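You operate a simulated robot arm through the tools that you are given. There is no shell and no other tool.

You are at the controls of a simulated two-armed robot. One attempt, no reset.

Task
Top up engine 27 with the orange key until its oil is in the green band.
Fine: park the spout and shut the lid after.

Only the result counts: the job must be done as asked and must still hold three seconds after the hand-in. Knocking over, shifting, dropping, spilling or breaking anything else fails it. Lids that push on must go on centred and level and be pressed home; caps that screw on are set level and turned clockwise until they are tight.

Robot
Two 7-joint arms with two-finger parallel grippers on one trunk that stands fixed in place. Base frame: the origin is at the foot of the trunk, x ahead of it, y to its left, z up; the work surface is at about z = 800. Units: mm, rad, N and s.
The left shoulder is at [80, 131, 947], the right one opposite. With the tool pointing down near the work surface each hand reaches from about 400 to 860 mm from the base axis, measured 20 degrees to its own side. Payload 1.57 kg a hand.
Tool frame (each hand has its own): the origin (TCP) lies between the finger pads and is the grasp point; the fingertips stand 30 mm ahead of it; z points along the fingers, y is the line along which they close. The gripper opens to 110 mm. The fingers are 24 mm wide and 12 mm thick; the gripper's body (48 by 112 mm) begins 78 mm behind the TCP.
Orientation is that of the tool frame in the base frame, as [roll, pitch, yaw] about the fixed x, y, z axes, in that order (R = Rz(yaw) Ry(pitch) Rx(roll)). With the fingers straight down and closing along the base's y, the tool's x points along the base's -x, its y along +y and its z along -z.

Tools
- The arms move only by the tool arm_command. It takes "left_series", "right_series" or both (then of equal length, played together; a hand with none holds still); each is a list of rows, each a list of 2 entries, a list of its own where there are three numbers: the shift along the tool's x, y, z in mm, then the turn, a rotation vector about the tool's x, y, z in rad. In form: [[[x, y, z], [ax, ay, az]], ...]. A call has 1 to 20 rows; each row shifts and turns the commanded pose from where the row before left it, along the tool's axes as they then stand. "left_fingers" and "right_fingers" are, for a hand that has rows, the finger opening in mm, from 0 to 110, set as the call begins (left out, the last holds). Rows are played at 5 a second. More than 50 mm and 0.15 rad between two rows, or a gripper value outside its range, and nothing of the call is played. A pose out of reach is approached as far as the arm can. The call stops where the force on the tool passes 70 N (or 10 N more than at its start, if that is more) or the arm is blocked; 0.2 s more then pass. Each finger travels about 108 mm/s and halts on what it meets, pressing with about 43 N; the grip force reading is that of the motor and also rises with nothing between the fingers. The clock runs only during rows and for 0.2 s after the last one: add rows that do not move to give the fingers time. It gives the time, the measured TCP pose, the force on the tool (base axes), the opening and the grip force at its end, in the units of the frame above (readings bear some noise), with the torque about the TCP (base axes, N m) and any sound that the robot's microphone picked up.
- Cameras (640 x 400 px; columns grow to the right, rows downward): "scene" is now at [-49.8, 15, 1435.3]; the picture's right is [0.17, -0.99, 0.00], its down [-0.40, -0.07, -0.91] and it looks along [0.90, 0.15, -0.41] (base axes); focal length 244 px, centre (320, 200). "left" rides on the left gripper at [70, -16, -141] in its tool frame; the picture's right is [0.23, 0.97, 0.00], its down [-0.86, 0.20, -0.48] and it looks along [-0.47, 0.11, 0.88] (tool axes); focal length 222 px, centre (320, 200). "right" rides on the right gripper at [70, 16, -141] in its tool frame; the picture's right is [-0.23, 0.97, 0.00], its down [-0.85, -0.20, -0.48] and it looks along [-0.47, -0.11, 0.88] (tool axes); focal length 222 px, centre (320, 200).
- snapshot(camera): a new picture of that camera. It takes no simulated time.
- aim_head(pan, tilt): turns the head with the scene camera to pan (to the left, within 1.902 rad either way) and tilt (down, from -0.506 to 1.204), counted from straight ahead of the robot. It gives what a move gives.
- probe_pixels(camera, pixels): for up to 12 pixels [column, row] of the newest picture of that camera ("zoom" is the newest enlarged one), the place [x, y, z] in the base frame of the surface seen there, good to about 2 mm. It takes no simulated time.
- enlarge(camera, box): a new picture of the part [left, top, right, bottom] of that camera's present view, enlarged. It takes no simulated time.
- job_done(): hands the job in; it is judged then, once.

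Unless the task says otherwise, let go and move clear before handing in.

The tools are called after "Request:" by a JSON object that holds its "api" and its "payload". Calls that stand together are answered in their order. arm_command: Moves the arms, as the interface text tells. Its arguments: {"type":"object","properties":{"left_series":{"type":"array","items":{"type":"array"}},"left_fingers":{"type":"number"},"right_series":{"type":"array","items":{"type":"array"}},"right_fingers":{"type":"number"}},"required":[]} The other tools are called the same way: aim_head (pan, tilt) turns the head that bears the scene camera; snapshot (camera) takes a picture; probe_pixels (camera, pixels) gives the place of the surface under pixels of a picture; enlarge (camera, box) takes an enlarged picture of a part of a camera's view; job_done () hands the job in.

At the start:

```text
time_s: 0.0
left_tcp_pos: [417.3, 296.6, 1345.3]
left_tool_rot: [3.141, 0.001, -3.141]
left_wrist_force: [-0.1, -0.3, 0.6]
left_torque: [0.03, 0.02, 0.01]
left_opening: 109.9
left_grip_force: 0.1
right_tcp_pos: [426.9, -73.5, 1404.0]
right_tool_rot: [3.141, 0.0, -3.141]
right_wrist_force: [-0.2, -0.3, 0.0]
right_torque: [-0.02, 0.0, 0.03]
right_opening: 110.0
right_grip_force: 0.2
head pan, tilt (commanded): [0.168, 0.419]
```

scene: 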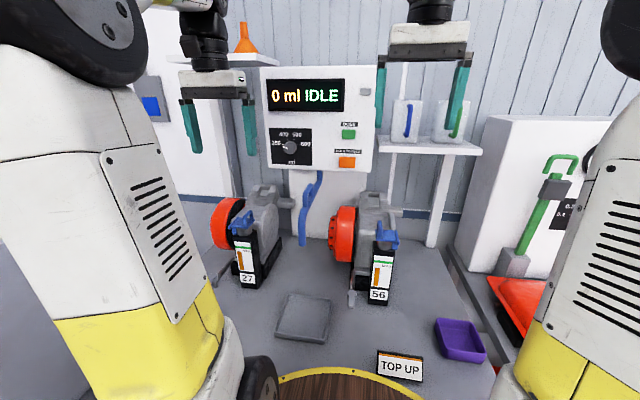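
right: 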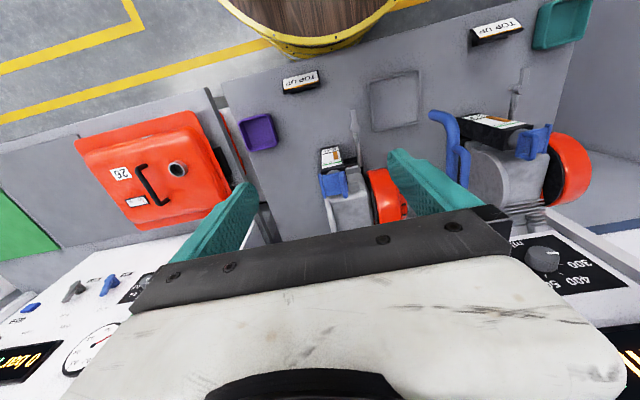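
left: 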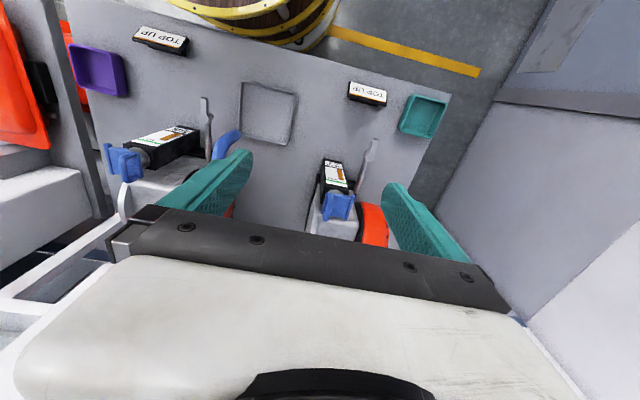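

The scene shows a dispenser panel reading "0 ml IDLE" at (305,95), with a dial at (290,148), green and orange keys at (348,134) and (347,162), and engine 27 at (245,250). I'll take closer views before moving.

Request:
{"api": "enlarge", "payload": {"camera": "scene", "box": [250, 60, 390, 180]}}

Request:
{"api": "enlarge", "payload": {"camera": "scene", "box": [190, 170, 330, 300]}}

Request:
{"api": "enlarge", "payload": {"camera": "scene", "box": [320, 170, 500, 390]}}

Request:
{"api": "enlarge", "payload": {"camera": "left", "box": [60, 0, 460, 260]}}

```text
3.33 times, centred on (320, 120) of scene
```

zoom: 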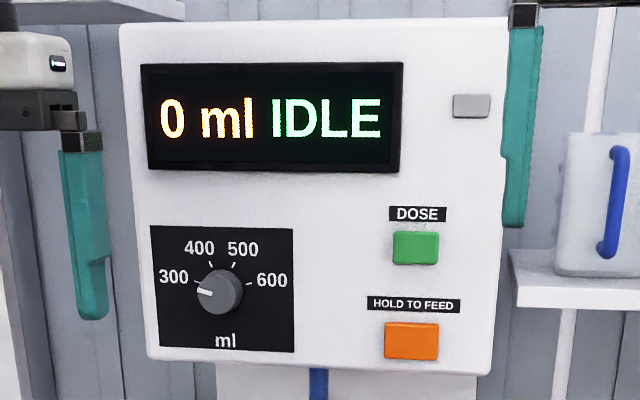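

```text
3.08 times, centred on (260, 235) of scene
```

zoom: 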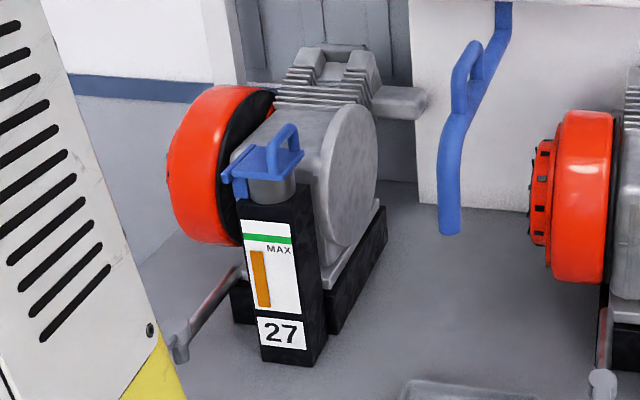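

```text
1.82 times, centred on (410, 280) of scene
```

zoom: 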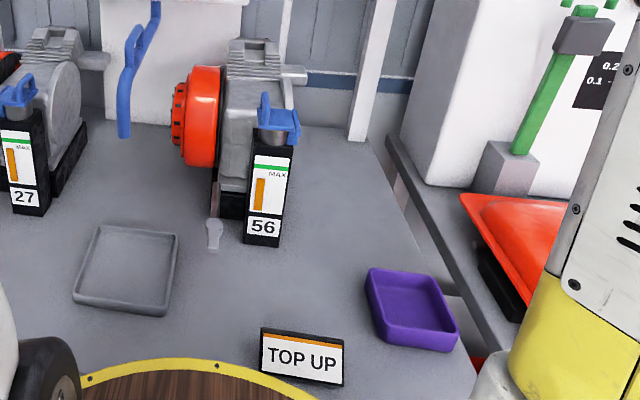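

```text
1.54 times, centred on (260, 130) of left
```

zoom: 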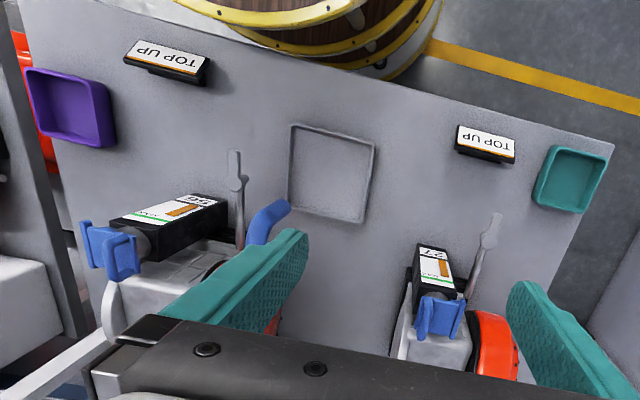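

The orange key at (347,162) is labelled HOLD TO FEED, and engine 27's sight glass shows its oil below the green band. Next I'll zoom closely on the lid, the spout and the panel.

Request:
{"api": "enlarge", "payload": {"camera": "scene", "box": [225, 195, 285, 295]}}

Request:
{"api": "enlarge", "payload": {"camera": "scene", "box": [280, 160, 350, 260]}}

Request:
{"api": "aim_head", "payload": {"pan": 0.2, "tilt": 0.55}}

Request:
{"api": "snapshot", "payload": {"camera": "scene"}}

```text
4.00 times, centred on (255, 245) of scene
```

zoom: 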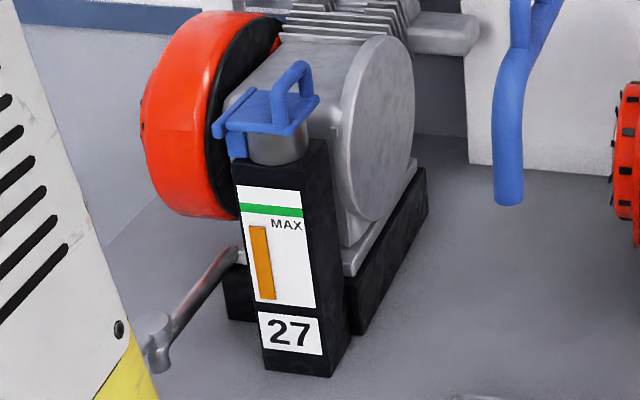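

```text
4.00 times, centred on (315, 210) of scene
```

zoom: 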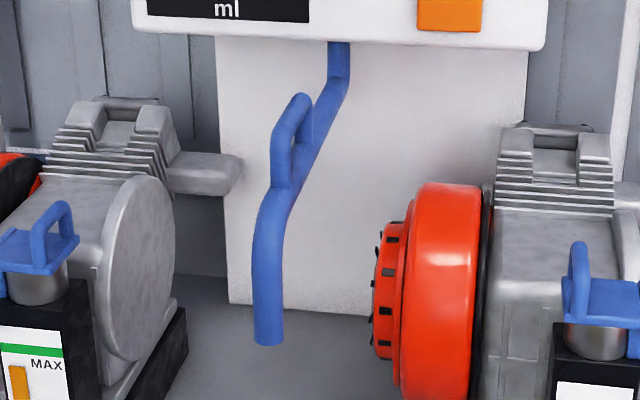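

```text
time_s: 0.7
left_tcp_pos: [417.0, 295.2, 1344.5]
left_tool_rot: [-3.141, 0.0, 3.14]
left_wrist_force: [0.1, -0.7, 0.1]
left_torque: [0.02, 0.0, 0.0]
left_opening: 109.9
left_grip_force: 0.0
right_tcp_pos: [427.0, -73.7, 1403.8]
right_tool_rot: [-3.141, 0.0, -3.141]
right_wrist_force: [-0.3, 0.7, -0.6]
right_torque: [0.0, -0.01, 0.0]
right_opening: 110.1
right_grip_force: 0.1
head pan, tilt (commanded): [0.201, 0.55]
```

```text
taken
```

scene: 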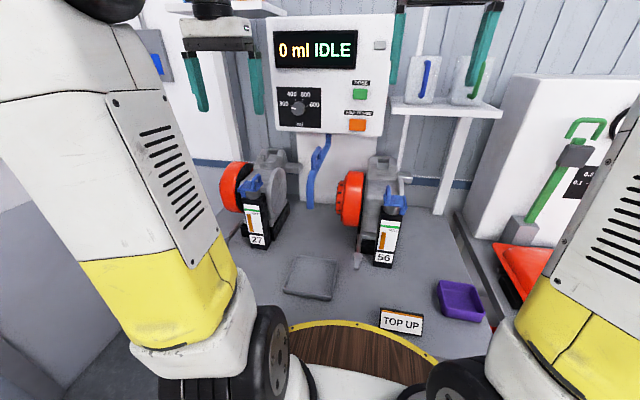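

The lid on engine 27 looks hinged on its left side, with a loop on top, and the blue spout hangs from under the panel. I'll zoom in and probe for coordinates.

Request:
{"api": "enlarge", "payload": {"camera": "scene", "box": [230, 165, 290, 205]}}

Request:
{"api": "enlarge", "payload": {"camera": "left", "box": [300, 140, 400, 240]}}

```text
10.00 times, centred on (260, 185) of scene
```

zoom: 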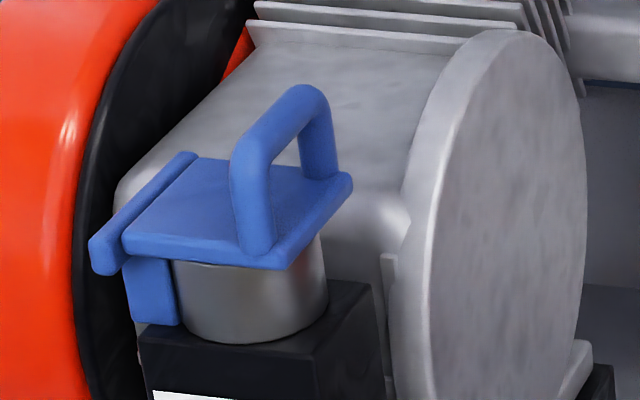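

```text
4.00 times, centred on (350, 190) of left
```

zoom: 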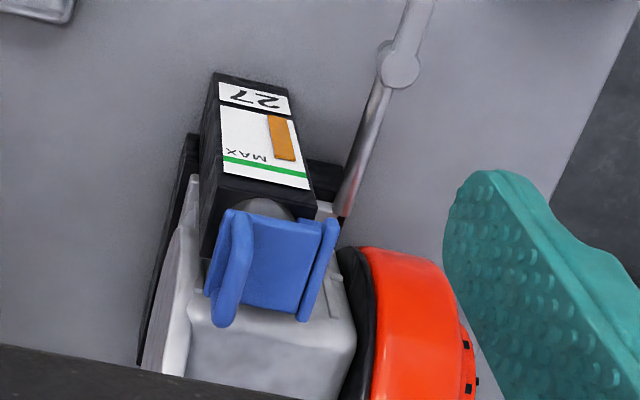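

The latest enlarged picture is from the left camera, so I'll probe lid points on it first: plate corners at (255,215), (320,220), (305,318), loop at (230,265) and so on. Then I'll redo the scene zoom and probe that too.

Request:
{"api": "probe_pixels", "payload": {"camera": "zoom", "pixels": [[258, 216], [318, 222], [302, 312], [245, 300], [240, 220], [230, 265], [222, 318], [330, 228], [303, 318], [275, 260], [270, 207], [225, 190]]}}

Request:
{"api": "enlarge", "payload": {"camera": "scene", "box": [230, 165, 290, 205]}}

Request:
{"api": "probe_pixels", "payload": {"camera": "zoom", "pixels": [[310, 95], [250, 150], [255, 245], [318, 165], [105, 255], [185, 160], [215, 200], [125, 245], [285, 260], [345, 180], [150, 290], [250, 300]]}}

```text
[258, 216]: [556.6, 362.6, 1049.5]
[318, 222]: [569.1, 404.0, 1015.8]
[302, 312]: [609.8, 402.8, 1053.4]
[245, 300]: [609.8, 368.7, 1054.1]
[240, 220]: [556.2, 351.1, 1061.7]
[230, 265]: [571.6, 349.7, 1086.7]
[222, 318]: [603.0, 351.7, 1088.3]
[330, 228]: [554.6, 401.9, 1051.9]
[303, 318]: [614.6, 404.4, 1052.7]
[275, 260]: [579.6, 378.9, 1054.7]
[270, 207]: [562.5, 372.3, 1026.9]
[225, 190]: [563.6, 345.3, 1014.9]
```

```text
10.00 times, centred on (260, 185) of scene
```

zoom: 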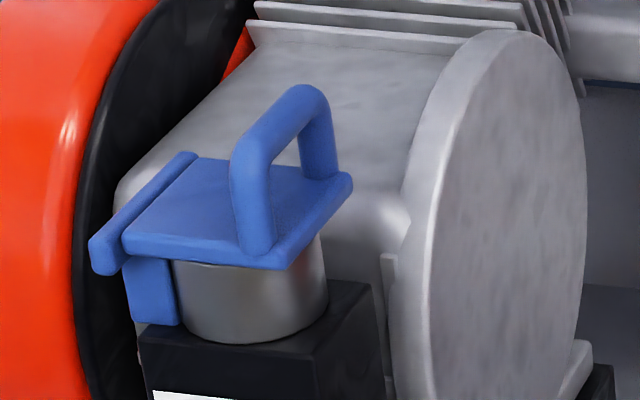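

```text
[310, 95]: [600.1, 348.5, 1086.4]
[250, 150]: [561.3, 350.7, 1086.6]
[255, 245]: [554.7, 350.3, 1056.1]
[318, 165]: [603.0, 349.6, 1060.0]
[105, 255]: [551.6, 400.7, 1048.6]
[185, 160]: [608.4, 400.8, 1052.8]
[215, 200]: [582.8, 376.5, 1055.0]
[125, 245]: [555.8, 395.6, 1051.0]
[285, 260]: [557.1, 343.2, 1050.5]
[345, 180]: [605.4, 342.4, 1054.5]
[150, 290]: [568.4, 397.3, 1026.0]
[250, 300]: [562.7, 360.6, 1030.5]
```

The lid plate spans roughly x 557–609, y 343–395 at z≈1054, with its hinge at y≈402 and the loop at y≈350 topping out at z≈1088. Now I'll probe the spout and the panel.

Request:
{"api": "enlarge", "payload": {"camera": "scene", "box": [280, 120, 360, 220]}}

Request:
{"api": "enlarge", "payload": {"camera": "scene", "box": [265, 10, 395, 140]}}

Request:
{"api": "probe_pixels", "payload": {"camera": "scene", "pixels": [[357, 126], [359, 94], [273, 20], [393, 15], [383, 136], [275, 125], [297, 108], [328, 137], [320, 165], [311, 180], [310, 205], [317, 152]]}}

```text
4.00 times, centred on (320, 170) of scene
```

zoom: 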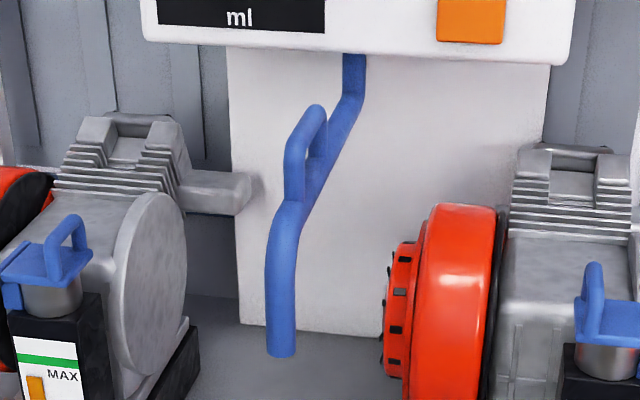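

```text
3.08 times, centred on (330, 75) of scene
```

zoom: 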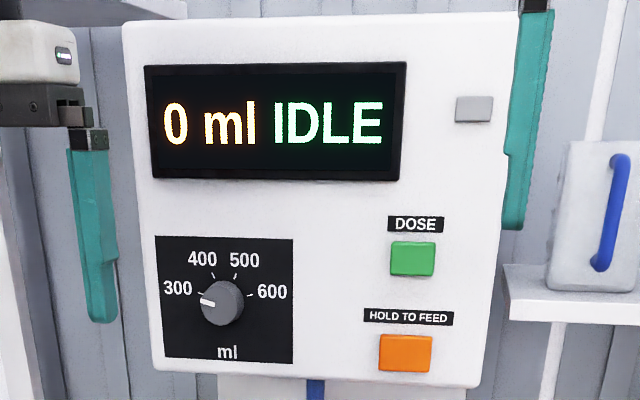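

```text
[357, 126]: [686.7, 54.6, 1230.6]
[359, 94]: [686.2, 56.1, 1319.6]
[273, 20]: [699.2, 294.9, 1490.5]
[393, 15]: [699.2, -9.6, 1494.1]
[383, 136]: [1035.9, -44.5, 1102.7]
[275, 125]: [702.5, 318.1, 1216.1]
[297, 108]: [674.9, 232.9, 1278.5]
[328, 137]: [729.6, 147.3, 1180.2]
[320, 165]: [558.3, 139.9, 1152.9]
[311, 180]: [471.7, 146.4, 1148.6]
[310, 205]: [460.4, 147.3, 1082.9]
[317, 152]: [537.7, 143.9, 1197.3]
```

The spout reaches from a pivot near (730,147) out to a mouth near (462,147,~1075), so swinging it about 57° would bring the mouth over neck 27. I'll zoom in more on the spout and its surroundings.

Request:
{"api": "enlarge", "payload": {"camera": "scene", "box": [295, 130, 345, 215]}}

Request:
{"api": "probe_pixels", "payload": {"camera": "zoom", "pixels": [[352, 60], [365, 45], [345, 120], [318, 90], [296, 110], [300, 165], [318, 130], [305, 205], [290, 240], [283, 300], [280, 375], [325, 170]]}}

Request:
{"api": "aim_head", "payload": {"pan": 0.4, "tilt": 0.3}}

Request:
{"api": "snapshot", "payload": {"camera": "scene"}}

```text
4.71 times, centred on (320, 172) of scene
```

zoom: 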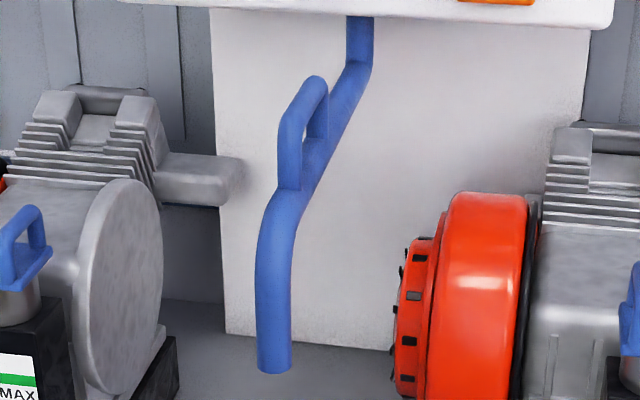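

```text
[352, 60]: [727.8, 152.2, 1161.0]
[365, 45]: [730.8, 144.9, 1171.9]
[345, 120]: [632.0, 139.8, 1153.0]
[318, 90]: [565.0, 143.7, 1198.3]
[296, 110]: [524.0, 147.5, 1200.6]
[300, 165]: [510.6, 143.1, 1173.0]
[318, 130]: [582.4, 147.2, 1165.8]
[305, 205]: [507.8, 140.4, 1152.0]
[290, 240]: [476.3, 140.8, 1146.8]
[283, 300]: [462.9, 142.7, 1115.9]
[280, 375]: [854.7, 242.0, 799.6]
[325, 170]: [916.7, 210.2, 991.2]
```

```text
time_s: 1.5
left_tcp_pos: [418.3, 297.3, 1345.2]
left_tool_rot: [-3.14, 0.0, 3.141]
left_wrist_force: [0.1, -0.2, 0.5]
left_torque: [0.02, -0.04, -0.01]
left_opening: 110.0
left_grip_force: 0.0
right_tcp_pos: [426.1, -72.2, 1403.7]
right_tool_rot: [-3.141, 0.001, -3.14]
right_wrist_force: [0.5, 0.8, -0.3]
right_torque: [0.0, -0.02, 0.01]
right_opening: 109.9
right_grip_force: 0.0
head pan, tilt (commanded): [0.4, 0.3]
```

```text
taken
```

scene: 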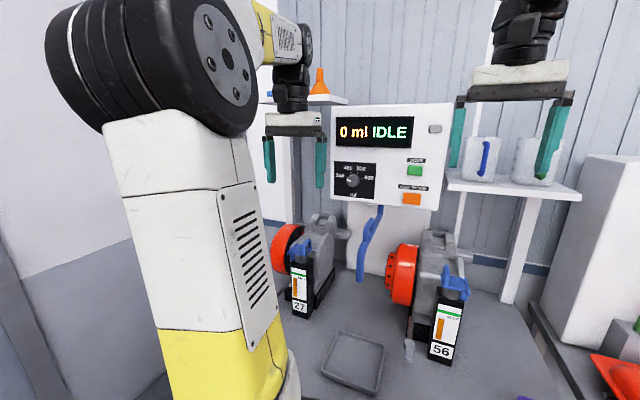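

The spout is a pipe of about 19 mm at z≈1145 with a loop handle along x≈518–570 and its top at z≈1200. Before planning the lid swing I'll check how near the red flywheel of engine 27 is to the lid, using the left camera and the scene.

Request:
{"api": "aim_head", "payload": {"pan": 0.3, "tilt": 0.5}}

Request:
{"api": "snapshot", "payload": {"camera": "scene"}}

Request:
{"api": "enlarge", "payload": {"camera": "scene", "box": [220, 160, 320, 280]}}

Request:
{"api": "enlarge", "payload": {"camera": "left", "box": [300, 150, 420, 250]}}

Request:
{"api": "probe_pixels", "payload": {"camera": "zoom", "pixels": [[330, 240], [370, 220], [400, 225], [430, 240], [360, 280], [335, 290], [320, 150], [350, 70], [380, 300], [300, 290], [440, 290]]}}

```text
time_s: 2.2
left_tcp_pos: [418.2, 295.9, 1345.1]
left_tool_rot: [-3.141, 0.0, 3.142]
left_wrist_force: [0.6, 0.0, -0.3]
left_torque: [0.03, 0.02, 0.02]
left_opening: 109.8
left_grip_force: 0.1
right_tcp_pos: [427.8, -74.0, 1404.8]
right_tool_rot: [3.141, 0.0, -3.141]
right_wrist_force: [0.2, -0.8, -0.3]
right_torque: [-0.07, 0.0, -0.01]
right_opening: 109.7
right_grip_force: 0.2
head pan, tilt (commanded): [0.3, 0.499]
```

```text
taken
```

scene: 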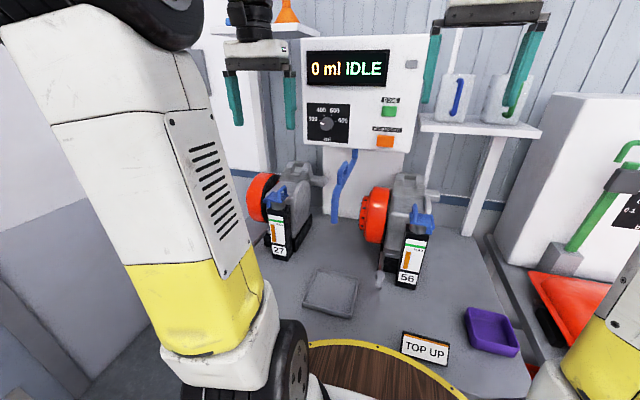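

```text
3.33 times, centred on (270, 220) of scene
```

zoom: 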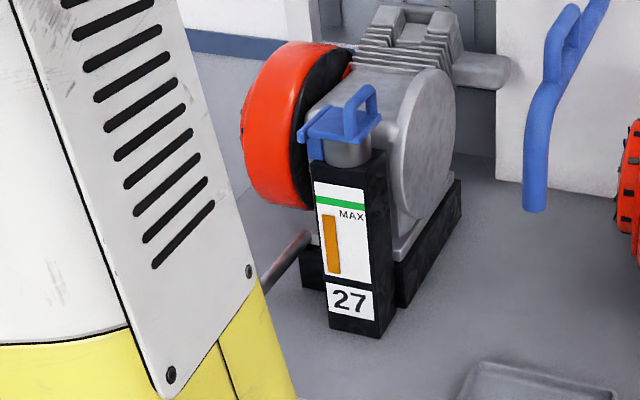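

```text
4.00 times, centred on (360, 200) of left
```

zoom: 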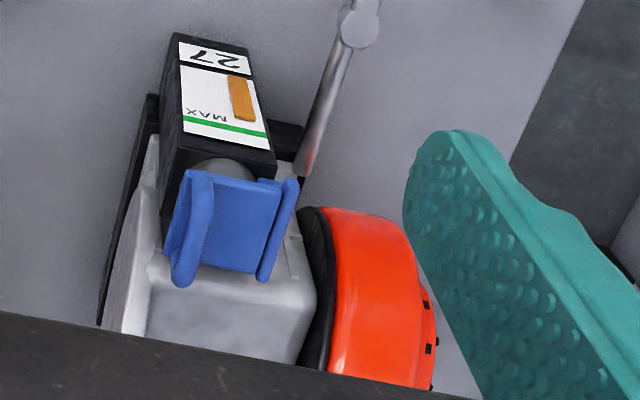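

```text
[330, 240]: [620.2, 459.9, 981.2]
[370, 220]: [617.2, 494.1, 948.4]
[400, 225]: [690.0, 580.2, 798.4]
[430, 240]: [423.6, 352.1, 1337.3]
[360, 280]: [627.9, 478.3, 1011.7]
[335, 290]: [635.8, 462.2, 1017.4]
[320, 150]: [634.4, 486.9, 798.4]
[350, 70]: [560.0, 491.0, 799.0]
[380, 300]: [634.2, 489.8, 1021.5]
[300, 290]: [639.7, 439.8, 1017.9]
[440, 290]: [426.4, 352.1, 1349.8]
```

The flywheel sits at x≥617 and below z≈1020 near the lid, so a lid swing at x≈582 should clear it. I'll look to the left to be sure the hand has room there.

Request:
{"api": "aim_head", "payload": {"pan": 0.9, "tilt": 0.4}}

Request:
{"api": "snapshot", "payload": {"camera": "scene"}}

Request:
{"api": "snapshot", "payload": {"camera": "left"}}

Request:
{"api": "probe_pixels", "payload": {"camera": "left", "pixels": [[600, 250], [560, 300], [520, 200], [500, 110], [560, 60], [425, 115], [370, 95], [170, 45], [100, 70], [375, 150], [30, 150], [620, 330]]}}

```text
time_s: 3.2
left_tcp_pos: [418.6, 296.9, 1344.3]
left_tool_rot: [3.141, 0.0, -3.141]
left_wrist_force: [-0.4, -0.1, 0.9]
left_torque: [-0.02, -0.01, -0.04]
left_opening: 110.1
left_grip_force: 0.1
right_tcp_pos: [426.6, -72.9, 1402.9]
right_tool_rot: [-3.141, 0.0, -3.14]
right_wrist_force: [-0.1, -0.2, -0.8]
right_torque: [-0.03, 0.01, 0.02]
right_opening: 109.9
right_grip_force: 0.0
head pan, tilt (commanded): [0.901, 0.4]
```

```text
taken
```

scene: 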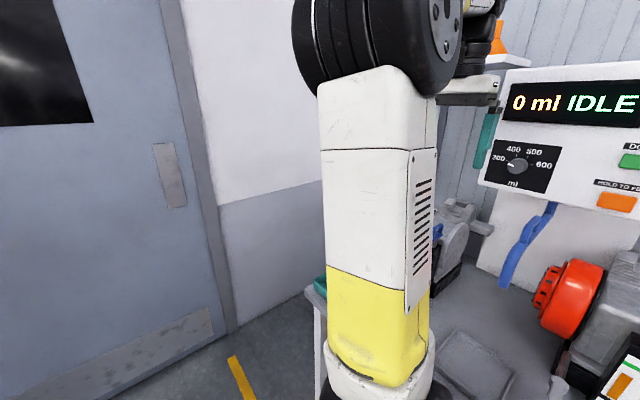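

```text
taken
```

left: 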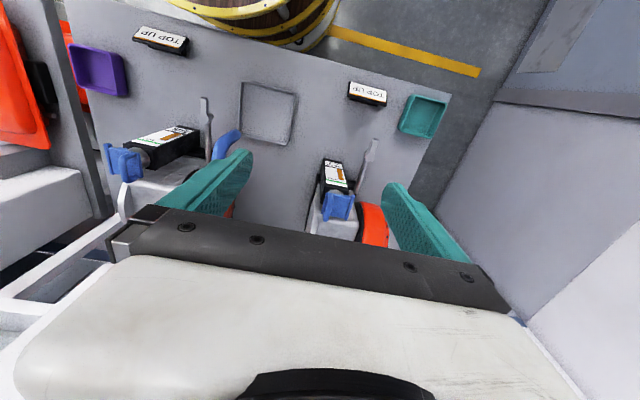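

```text
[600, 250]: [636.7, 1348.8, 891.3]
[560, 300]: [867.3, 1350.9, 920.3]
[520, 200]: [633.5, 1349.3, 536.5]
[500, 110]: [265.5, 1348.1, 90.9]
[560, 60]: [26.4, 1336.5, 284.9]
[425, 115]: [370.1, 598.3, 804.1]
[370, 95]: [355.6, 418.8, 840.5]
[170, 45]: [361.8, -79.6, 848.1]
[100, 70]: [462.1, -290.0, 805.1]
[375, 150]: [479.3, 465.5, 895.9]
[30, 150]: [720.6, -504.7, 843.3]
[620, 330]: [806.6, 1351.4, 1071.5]
```

The left wall is far off (y≈1350), so there's room to swing the hand. I'll bring the left hand above the lid loop at about (582, 350, 1200) with the fingers opened to 50 mm.

Request:
{"api": "arm_command", "payload": {"left_series": [[[-27.3, 9, 10], [0, 0, 0]], [[-27.3, 9, 25], [0, 0, 0]], [[-27.3, 9, 25], [0, 0, 0]], [[-27.3, 9, 28], [0, 0, 0]], [[-27.3, 9, 28], [0, 0, 0]], [[-27.3, 9, 28], [0, 0, 0]], [[0, 0, 0], [0, 0, 0]]], "left_fingers": 50}}

Request:
{"api": "snapshot", "payload": {"camera": "left"}}

Request:
{"api": "aim_head", "payload": {"pan": 0.3, "tilt": 0.45}}

Request:
{"api": "snapshot", "payload": {"camera": "scene"}}

```text
time_s: 4.8
left_tcp_pos: [580.3, 351.2, 1200.8]
left_tool_rot: [3.141, -0.002, -3.142]
left_wrist_force: [0.4, 1.5, 0.4]
left_torque: [0.01, -0.01, -0.01]
left_opening: 50.1
left_grip_force: 0.1
right_tcp_pos: [426.4, -73.1, 1404.1]
right_tool_rot: [3.141, 0.002, 3.141]
right_wrist_force: [-0.1, 0.2, -0.2]
right_torque: [-0.01, 0.03, 0.02]
right_opening: 109.9
right_grip_force: 0.0
head pan, tilt (commanded): [0.901, 0.4]
```

```text
taken
```

left: 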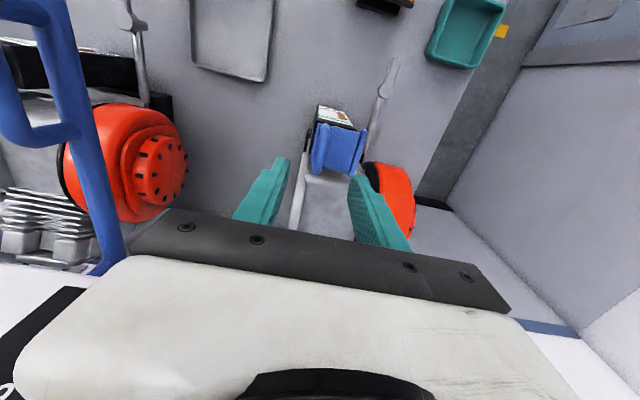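

```text
time_s: 5.8
left_tcp_pos: [579.5, 350.3, 1200.8]
left_tool_rot: [-3.141, -0.002, -3.141]
left_wrist_force: [-0.8, -0.4, 0.1]
left_torque: [-0.02, 0.0, 0.03]
left_opening: 50.0
left_grip_force: 0.1
right_tcp_pos: [426.7, -72.6, 1404.0]
right_tool_rot: [-3.141, 0.0, 3.141]
right_wrist_force: [0.0, -0.4, 0.3]
right_torque: [-0.03, -0.02, -0.03]
right_opening: 109.9
right_grip_force: 0.2
head pan, tilt (commanded): [0.3, 0.45]
```

```text
taken
```

scene: 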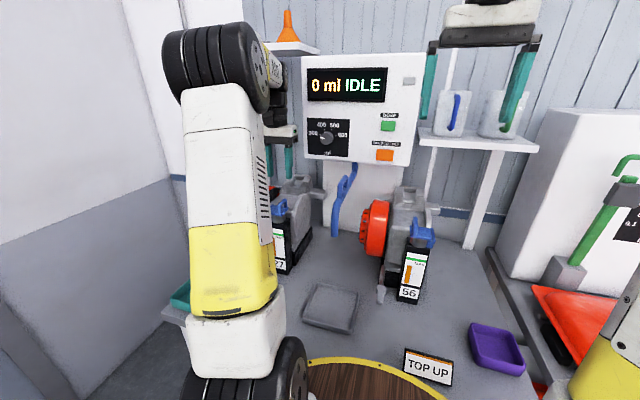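

The left hand now sits at (580, 351, 1201), and the left camera sees the lid at (338,148) and the spout with its handle at far left (50,100). I'll enlarge and probe both.

Request:
{"api": "enlarge", "payload": {"camera": "left", "box": [290, 95, 390, 195]}}

Request:
{"api": "probe_pixels", "payload": {"camera": "left", "pixels": [[320, 135], [318, 165], [340, 145], [360, 140], [45, 20], [20, 20], [10, 115], [55, 130], [85, 140], [110, 250], [65, 90], [322, 150]]}}

Request:
{"api": "enlarge", "payload": {"camera": "left", "box": [0, 0, 160, 280]}}

```text
4.00 times, centred on (340, 145) of left
```

zoom: 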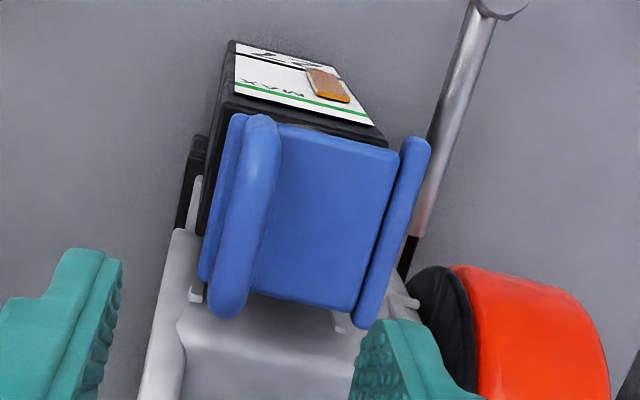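

```text
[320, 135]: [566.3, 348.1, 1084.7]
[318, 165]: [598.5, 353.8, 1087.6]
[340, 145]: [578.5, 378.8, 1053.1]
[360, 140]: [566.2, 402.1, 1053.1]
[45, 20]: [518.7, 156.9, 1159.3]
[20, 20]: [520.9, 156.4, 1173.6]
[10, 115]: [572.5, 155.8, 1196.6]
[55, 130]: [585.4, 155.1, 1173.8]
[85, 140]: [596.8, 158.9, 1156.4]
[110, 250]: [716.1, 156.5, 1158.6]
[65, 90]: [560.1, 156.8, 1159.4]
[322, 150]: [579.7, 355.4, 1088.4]
```

```text
1.43 times, centred on (80, 140) of left
```

zoom: 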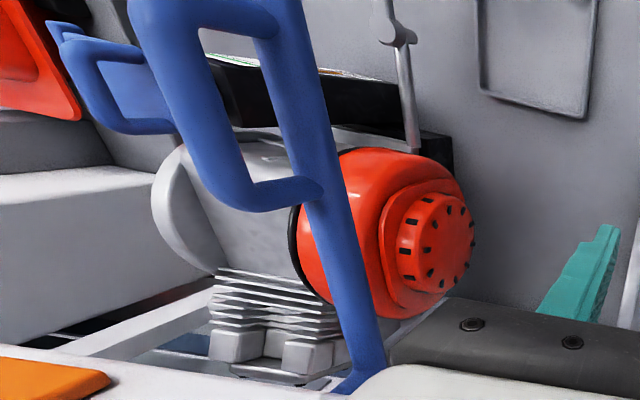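

The loop bar is centred near (582, 351) with its top at z≈1088, and the plate's top is at z≈1054. I'll descend 106 mm so the fingertips stop about 9 mm above the plate.

Request:
{"api": "arm_command", "payload": {"left_series": [[[0, 0, 30], [0, 0, 0]], [[0, 0, 30], [0, 0, 0]], [[0, 0, 30], [0, 0, 0]], [[0, 0, 16], [0, 0, 0]], [[0, 0, 0], [0, 0, 0]]], "left_fingers": 50}}

Request:
{"api": "snapshot", "payload": {"camera": "left"}}

Request:
{"api": "enlarge", "payload": {"camera": "left", "box": [220, 90, 460, 240]}}

```text
time_s: 7.0
left_tcp_pos: [582.5, 348.8, 1094.6]
left_tool_rot: [-3.141, 0.002, 3.139]
left_wrist_force: [1.1, 0.6, -0.4]
left_torque: [-0.04, 0.02, -0.06]
left_opening: 50.2
left_grip_force: 0.1
right_tcp_pos: [426.9, -73.2, 1403.5]
right_tool_rot: [-3.14, 0.001, -3.141]
right_wrist_force: [0.0, -0.9, -0.2]
right_torque: [0.02, 0.01, -0.02]
right_opening: 110.3
right_grip_force: 0.1
head pan, tilt (commanded): [0.3, 0.45]
```

```text
taken
```

left: 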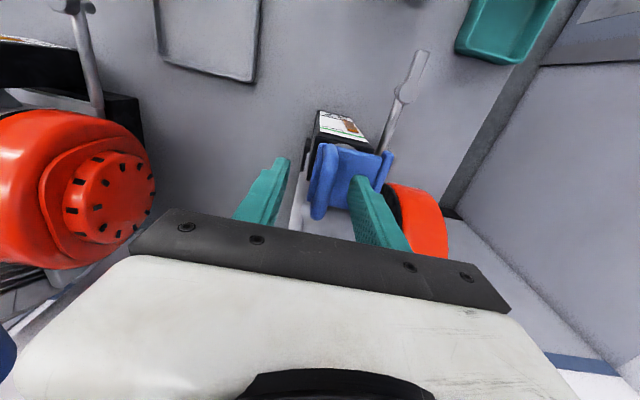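

```text
2.67 times, centred on (340, 165) of left
```

zoom: 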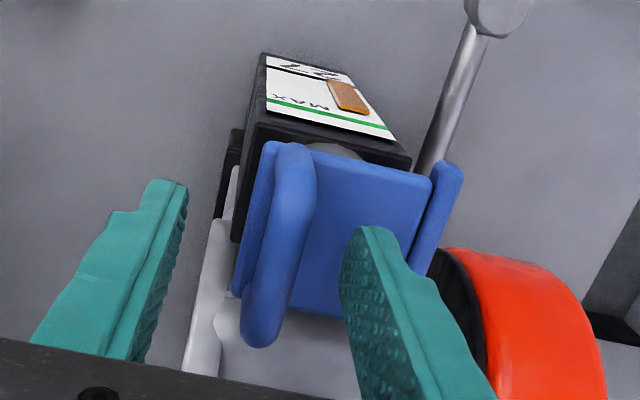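

The fingers straddle the loop (left pad at (170,190), right pad at (370,240) in the zoom). I'll close on it gently and hold.

Request:
{"api": "arm_command", "payload": {"left_series": [[[0, 1.5, 0], [0, 0, 0]], [[0, 0, 0], [0, 0, 0]], [[0, 0, 0], [0, 0, 0]], [[0, 0, 0], [0, 0, 0]]], "left_fingers": 0}}

Request:
{"api": "enlarge", "payload": {"camera": "left", "box": [220, 90, 460, 240]}}

```text
time_s: 8.0
left_tcp_pos: [581.8, 352.5, 1094.6]
left_tool_rot: [3.141, 0.003, 3.142]
left_wrist_force: [2.9, 11.1, -1.7]
left_torque: [0.15, -0.3, -0.02]
left_opening: 11.5
left_grip_force: 29.2
right_tcp_pos: [428.0, -71.9, 1403.2]
right_tool_rot: [3.14, 0.0, 3.142]
right_wrist_force: [0.4, -0.2, 0.2]
right_torque: [-0.04, -0.02, 0.01]
right_opening: 109.8
right_grip_force: 0.0
head pan, tilt (commanded): [0.3, 0.45]
```

```text
2.67 times, centred on (340, 165) of left
```

zoom: 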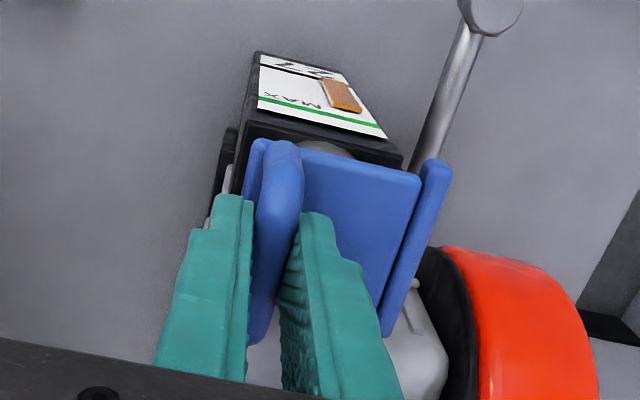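

The loop is gripped (opening 11.5 mm), with only a small 11 N sideways load. I'll swing the hand about the hinge axis (y≈402, z≈1048.5), starting with about 0.4 rad to check forces.

Request:
{"api": "arm_command", "payload": {"left_series": [[[0, 4.84, -4.71], [0.1, 0, 0]], [[0, 4.84, -4.71], [0.1, 0, 0]], [[0, 4.84, -4.71], [0.1, 0, 0]], [[0, 4.84, -4.71], [0.1, 0, 0]], [[0, 0, 0], [0, 0, 0]]]}}

Request:
{"api": "snapshot", "payload": {"camera": "left"}}

Request:
{"api": "enlarge", "payload": {"camera": "left", "box": [220, 90, 460, 240]}}

Request:
{"api": "snapshot", "payload": {"camera": "scene"}}

```text
time_s: 9.2
left_tcp_pos: [580.5, 372.8, 1110.2]
left_tool_rot: [-2.741, -0.002, 3.141]
left_wrist_force: [-0.5, 4.7, -10.6]
left_torque: [-0.01, 0.6, -0.31]
left_opening: 11.6
left_grip_force: 29.2
right_tcp_pos: [427.4, -71.3, 1403.0]
right_tool_rot: [3.141, 0.001, 3.141]
right_wrist_force: [0.2, -0.2, -0.1]
right_torque: [0.01, 0.03, 0.03]
right_opening: 110.1
right_grip_force: 0.1
head pan, tilt (commanded): [0.3, 0.45]
```

```text
taken
```

left: 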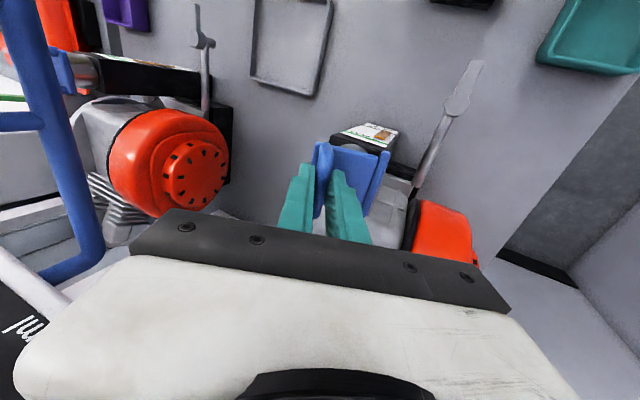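

```text
2.67 times, centred on (340, 165) of left
```

zoom: 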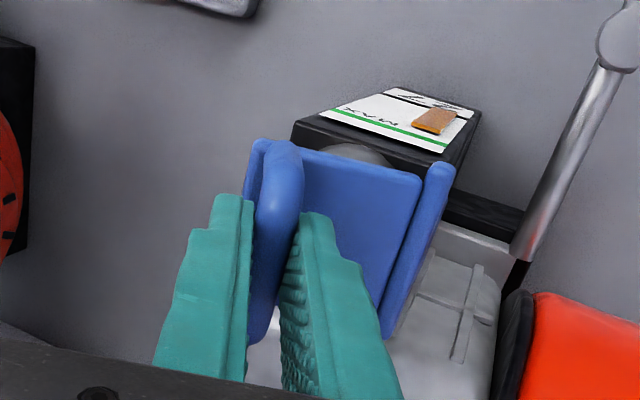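

```text
taken
```

scene: 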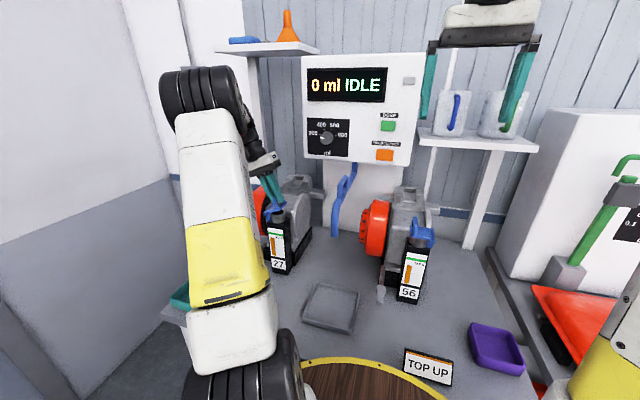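

The lid is turning with the hand: the roll reads 0.40 rad and forces stay near 10 N. I'll go on another 0.6 rad.

Request:
{"api": "arm_command", "payload": {"left_series": [[[0, 4.84, -4.71], [0.1, 0, 0]], [[0, 4.84, -4.71], [0.1, 0, 0]], [[0, 4.84, -4.71], [0.1, 0, 0]], [[0, 4.84, -4.71], [0.1, 0, 0]], [[0, 4.84, -4.71], [0.1, 0, 0]], [[0, 4.84, -4.71], [0.1, 0, 0]], [[0, 0, 0], [0, 0, 0]]]}}

Request:
{"api": "snapshot", "payload": {"camera": "left"}}

Request:
{"api": "snapshot", "payload": {"camera": "scene"}}

Request:
{"api": "enlarge", "payload": {"camera": "scene", "box": [230, 130, 330, 290]}}

```text
time_s: 10.8
left_tcp_pos: [581.3, 414.1, 1115.7]
left_tool_rot: [-2.14, -0.001, -3.141]
left_wrist_force: [1.3, -2.2, -21.4]
left_torque: [0.19, -0.1, 0.05]
left_opening: 11.3
left_grip_force: 29.0
right_tcp_pos: [427.7, -72.7, 1403.3]
right_tool_rot: [3.141, 0.0, -3.141]
right_wrist_force: [0.4, 0.7, 0.3]
right_torque: [-0.02, -0.01, 0.01]
right_opening: 110.1
right_grip_force: 0.1
head pan, tilt (commanded): [0.3, 0.45]
```

```text
taken
```

left: 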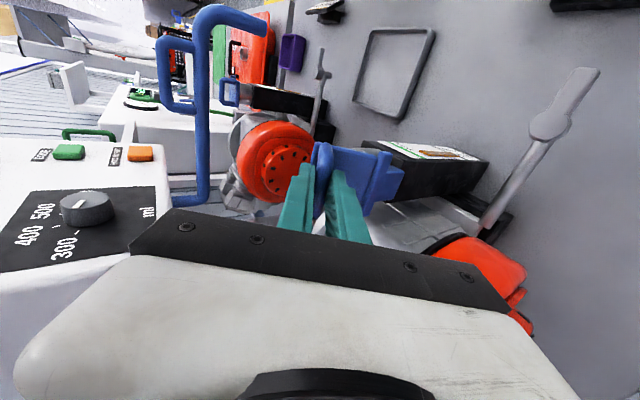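

```text
taken
```

scene: 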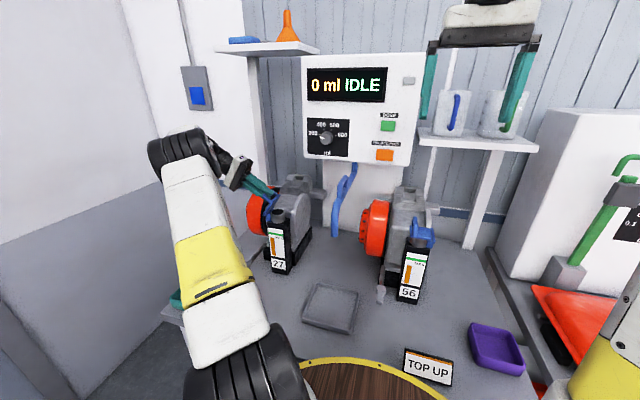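

```text
2.50 times, centred on (280, 210) of scene
```

zoom: 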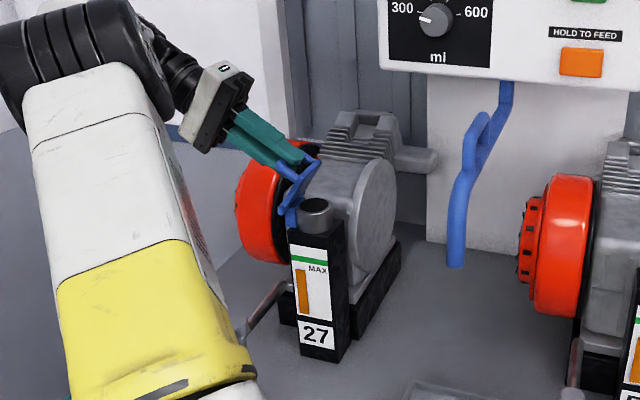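

The neck is now uncovered and the lid stands at about 57°; a −21 N vertical load suggests the true hinge is a millimetre or two nearer and lower. I'll correct for that and continue another 0.5 rad.

Request:
{"api": "arm_command", "payload": {"left_series": [[[0, 1.2, 0.8], [0, 0, 0]], [[0, 4.93, -4.61], [0.1, 0, 0]], [[0, 4.93, -4.61], [0.1, 0, 0]], [[0, 4.93, -4.61], [0.1, 0, 0]], [[0, 4.93, -4.61], [0.1, 0, 0]], [[0, 4.93, -4.61], [0.1, 0, 0]], [[0, 0, 0], [0, 0, 0]]]}}

Request:
{"api": "snapshot", "payload": {"camera": "left"}}

Request:
{"api": "snapshot", "payload": {"camera": "scene"}}

Request:
{"api": "enlarge", "payload": {"camera": "scene", "box": [230, 130, 330, 290]}}

```text
time_s: 12.4
left_tcp_pos: [580.6, 437.9, 1105.2]
left_tool_rot: [-1.775, -0.002, -3.136]
left_wrist_force: [25.4, -0.9, -0.5]
left_torque: [0.0, -0.17, 0.36]
left_opening: 11.9
left_grip_force: 28.9
left hand out of reach, approached as far as the arm can: row 5, 6
right_tcp_pos: [428.3, -72.9, 1403.3]
right_tool_rot: [-3.141, 0.001, -3.141]
right_wrist_force: [-0.2, 0.8, 0.5]
right_torque: [0.0, -0.01, 0.01]
right_opening: 109.7
right_grip_force: 0.1
head pan, tilt (commanded): [0.3, 0.45]
```

```text
taken
```

left: 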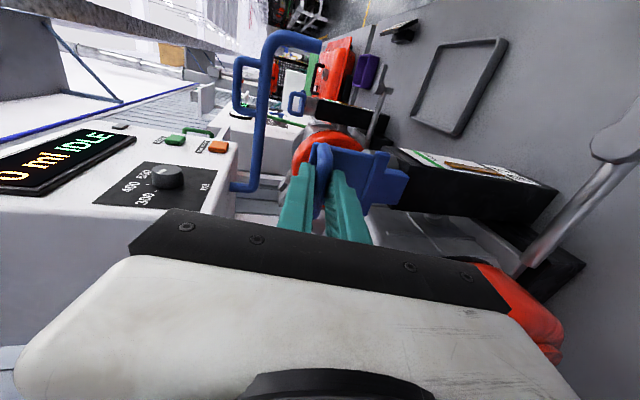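

```text
taken
```

scene: 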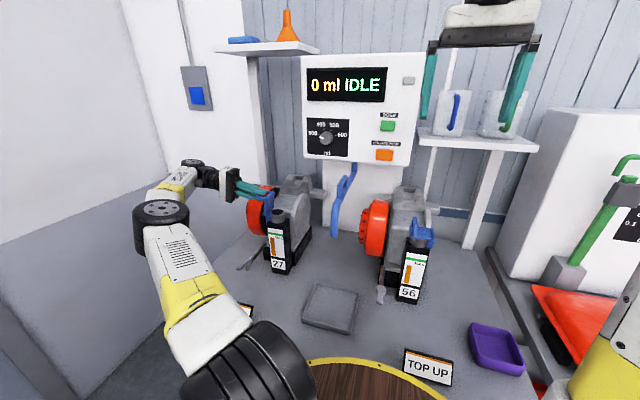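

```text
2.50 times, centred on (280, 210) of scene
```

zoom: 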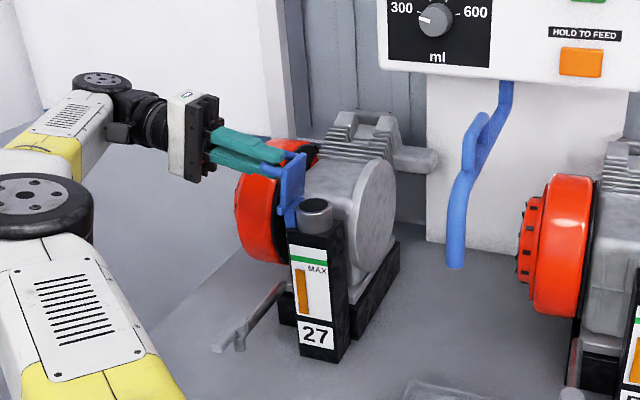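

The lid stands near 80° but the hand's turn ran out of reach at roll 1.37 rad, with a 25 N side load. I'll first back off the turn slightly to relieve the arm and ease the grip to 16 mm, so the bar can pivot between the pads.

Request:
{"api": "arm_command", "payload": {"left_series": [[[0, 0, 0], [-0.1, 0, 0]], [[0, 0, 0], [0, -0.1, 0]], [[0, 0, 0], [0, -0.1, 0]], [[0, 0, 0], [0, 0, 0]]], "left_fingers": 17}}

Request:
{"api": "snapshot", "payload": {"camera": "left"}}

Request:
{"api": "enlarge", "payload": {"camera": "left", "box": [240, 110, 440, 260]}}

Request:
{"api": "enlarge", "payload": {"camera": "scene", "box": [230, 130, 330, 290]}}

```text
time_s: 13.4
left_tcp_pos: [577.3, 439.0, 1106.4]
left_tool_rot: [-1.87, 0.061, -2.944]
left_wrist_force: [-0.8, 0.7, -0.5]
left_torque: [-0.01, 0.04, 0.01]
left_opening: 17.3
left_grip_force: 0.0
right_tcp_pos: [427.6, -74.0, 1402.9]
right_tool_rot: [-3.141, 0.0, -3.141]
right_wrist_force: [-0.4, 0.1, -0.6]
right_torque: [0.01, -0.01, 0.02]
right_opening: 110.0
right_grip_force: 0.0
head pan, tilt (commanded): [0.3, 0.45]
```

```text
taken
```

left: 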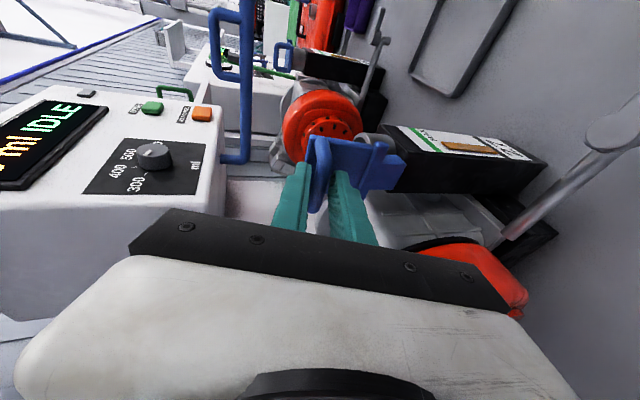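

```text
2.67 times, centred on (340, 185) of left
```

zoom: 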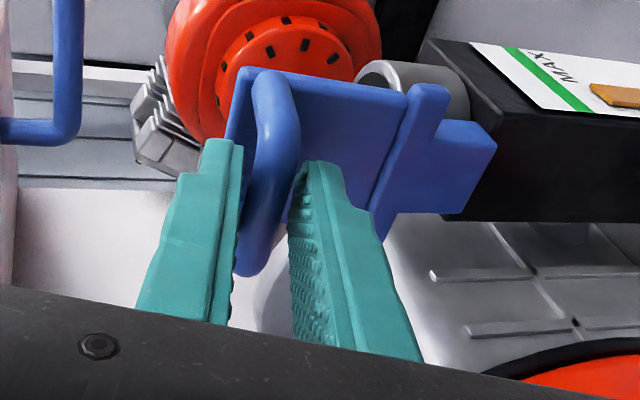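

```text
2.50 times, centred on (280, 210) of scene
```

zoom: 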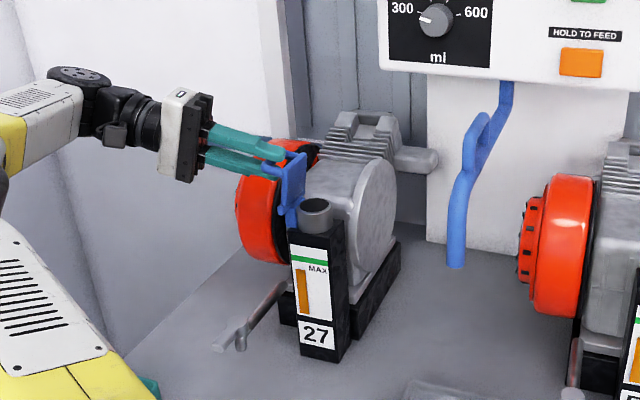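

The forces are now near zero and the lid still stands up. I'll probe plate points in the left view to measure its angle.

Request:
{"api": "probe_pixels", "payload": {"camera": "left", "pixels": [[365, 150], [385, 150], [345, 145], [370, 170], [355, 160], [330, 150], [322, 170], [335, 140], [388, 170], [400, 175], [395, 140]]}}

Request:
{"api": "enlarge", "payload": {"camera": "scene", "box": [255, 180, 295, 220]}}

Request:
{"api": "probe_pixels", "payload": {"camera": "zoom", "pixels": [[320, 60], [320, 100], [320, 140], [300, 120], [300, 60], [300, 160], [350, 220], [300, 220], [330, 300], [360, 250]]}}

```text
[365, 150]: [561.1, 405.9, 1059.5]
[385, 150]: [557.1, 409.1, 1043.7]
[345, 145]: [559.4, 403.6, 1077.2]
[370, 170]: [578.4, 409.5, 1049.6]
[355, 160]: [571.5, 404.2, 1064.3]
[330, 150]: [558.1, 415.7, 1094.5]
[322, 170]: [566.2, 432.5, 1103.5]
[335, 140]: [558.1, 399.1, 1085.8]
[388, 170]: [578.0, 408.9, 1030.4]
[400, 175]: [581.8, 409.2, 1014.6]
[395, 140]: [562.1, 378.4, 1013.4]
```

```text
10.00 times, centred on (275, 200) of scene
```

zoom: 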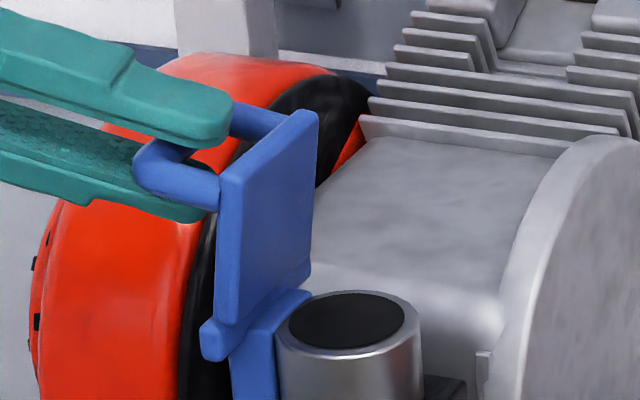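

```text
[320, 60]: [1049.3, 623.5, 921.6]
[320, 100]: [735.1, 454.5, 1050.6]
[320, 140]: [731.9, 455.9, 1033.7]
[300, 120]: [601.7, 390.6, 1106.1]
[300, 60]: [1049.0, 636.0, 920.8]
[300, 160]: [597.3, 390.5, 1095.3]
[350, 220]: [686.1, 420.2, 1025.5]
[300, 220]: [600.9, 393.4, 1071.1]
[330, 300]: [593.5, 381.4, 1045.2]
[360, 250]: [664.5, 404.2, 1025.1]
```

The plate stands at roughly 83–85°, so it still needs to pass vertical. I'll carry the bar along its arc (about +14 mm in y, −10 mm in z) with some extra turn to push it further open.

Request:
{"api": "arm_command", "payload": {"left_series": [[[-0.7, 4.6, -3.4], [0.08, 0, -0.016]], [[-0.7, 4.6, -3.4], [0.08, 0, -0.016]], [[-0.7, 4.6, -3.4], [0.08, 0, -0.016]], [[0, 0, 0], [0, 0, 0]]], "left_fingers": 14}}

Request:
{"api": "snapshot", "payload": {"camera": "left"}}

Request:
{"api": "enlarge", "payload": {"camera": "scene", "box": [255, 180, 295, 220]}}

```text
time_s: 14.4
left_tcp_pos: [577.6, 451.4, 1095.6]
left_tool_rot: [-1.628, 0.01, -2.938]
left_wrist_force: [-0.2, -0.7, -0.5]
left_torque: [-0.06, 0.01, 0.02]
left_opening: 13.9
left_grip_force: 0.4
right_tcp_pos: [426.5, -72.5, 1403.3]
right_tool_rot: [3.141, 0.001, 3.141]
right_wrist_force: [0.2, -0.2, -0.2]
right_torque: [-0.01, 0.03, 0.04]
right_opening: 110.0
right_grip_force: 0.0
head pan, tilt (commanded): [0.3, 0.45]
```

```text
taken
```

left: 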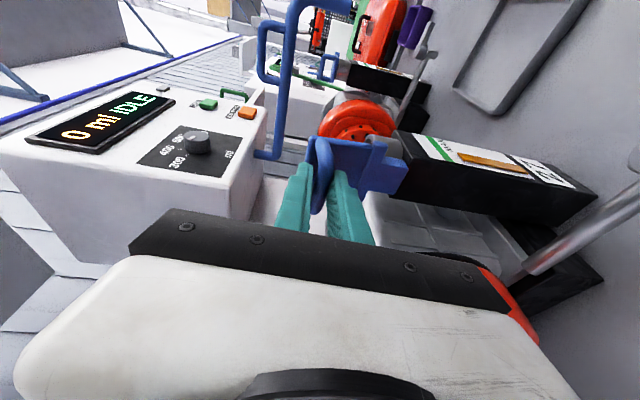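

```text
10.00 times, centred on (275, 200) of scene
```

zoom: 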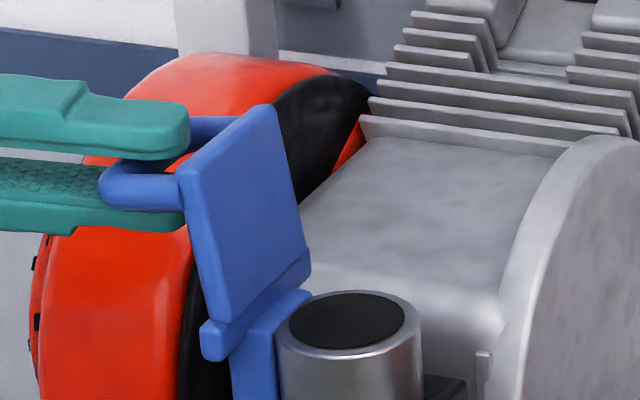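

The lid is now past vertical (about 97°) with no load on the hand. I'll carry it about 0.3 rad further to feel for the stop.

Request:
{"api": "arm_command", "payload": {"left_series": [[[-0.7, 4.3, -3.4], [0.08, 0, -0.016]], [[-0.7, 4.3, -3.2], [0.08, -0.05, -0.016]], [[-0.7, 4.4, -3.0], [0.08, -0.05, -0.016]], [[0, 0, 0], [0, 0, 0]]], "left_fingers": 14}}

Request:
{"api": "enlarge", "payload": {"camera": "scene", "box": [255, 180, 295, 220]}}

Request:
{"api": "snapshot", "payload": {"camera": "left"}}

```text
time_s: 15.4
left_tcp_pos: [575.6, 460.0, 1082.5]
left_tool_rot: [-1.39, -0.046, -2.839]
left_wrist_force: [-0.2, 0.0, 5.8]
left_torque: [-0.11, 0.01, -0.01]
left_opening: 18.8
left_grip_force: 2.6
right_tcp_pos: [426.6, -72.5, 1402.0]
right_tool_rot: [-3.142, 0.002, 3.141]
right_wrist_force: [0.2, -0.3, -1.2]
right_torque: [0.02, 0.0, 0.02]
right_opening: 110.1
right_grip_force: 0.1
head pan, tilt (commanded): [0.3, 0.45]
```

```text
10.00 times, centred on (275, 200) of scene
```

zoom: 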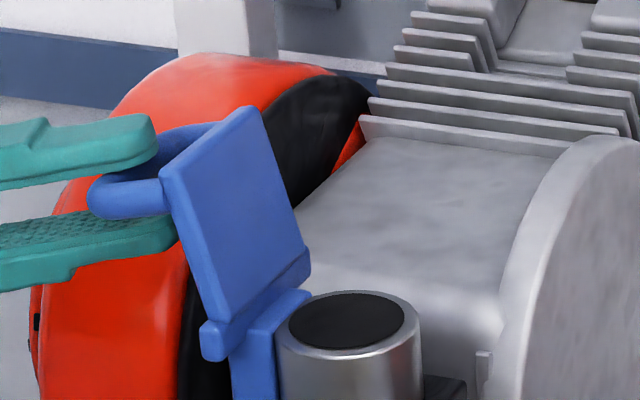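

```text
taken
```

left: 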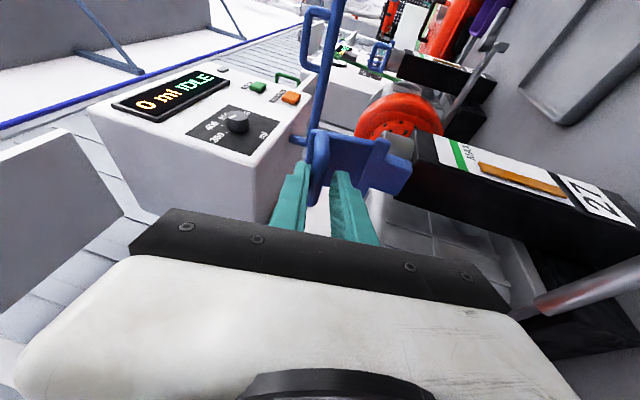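

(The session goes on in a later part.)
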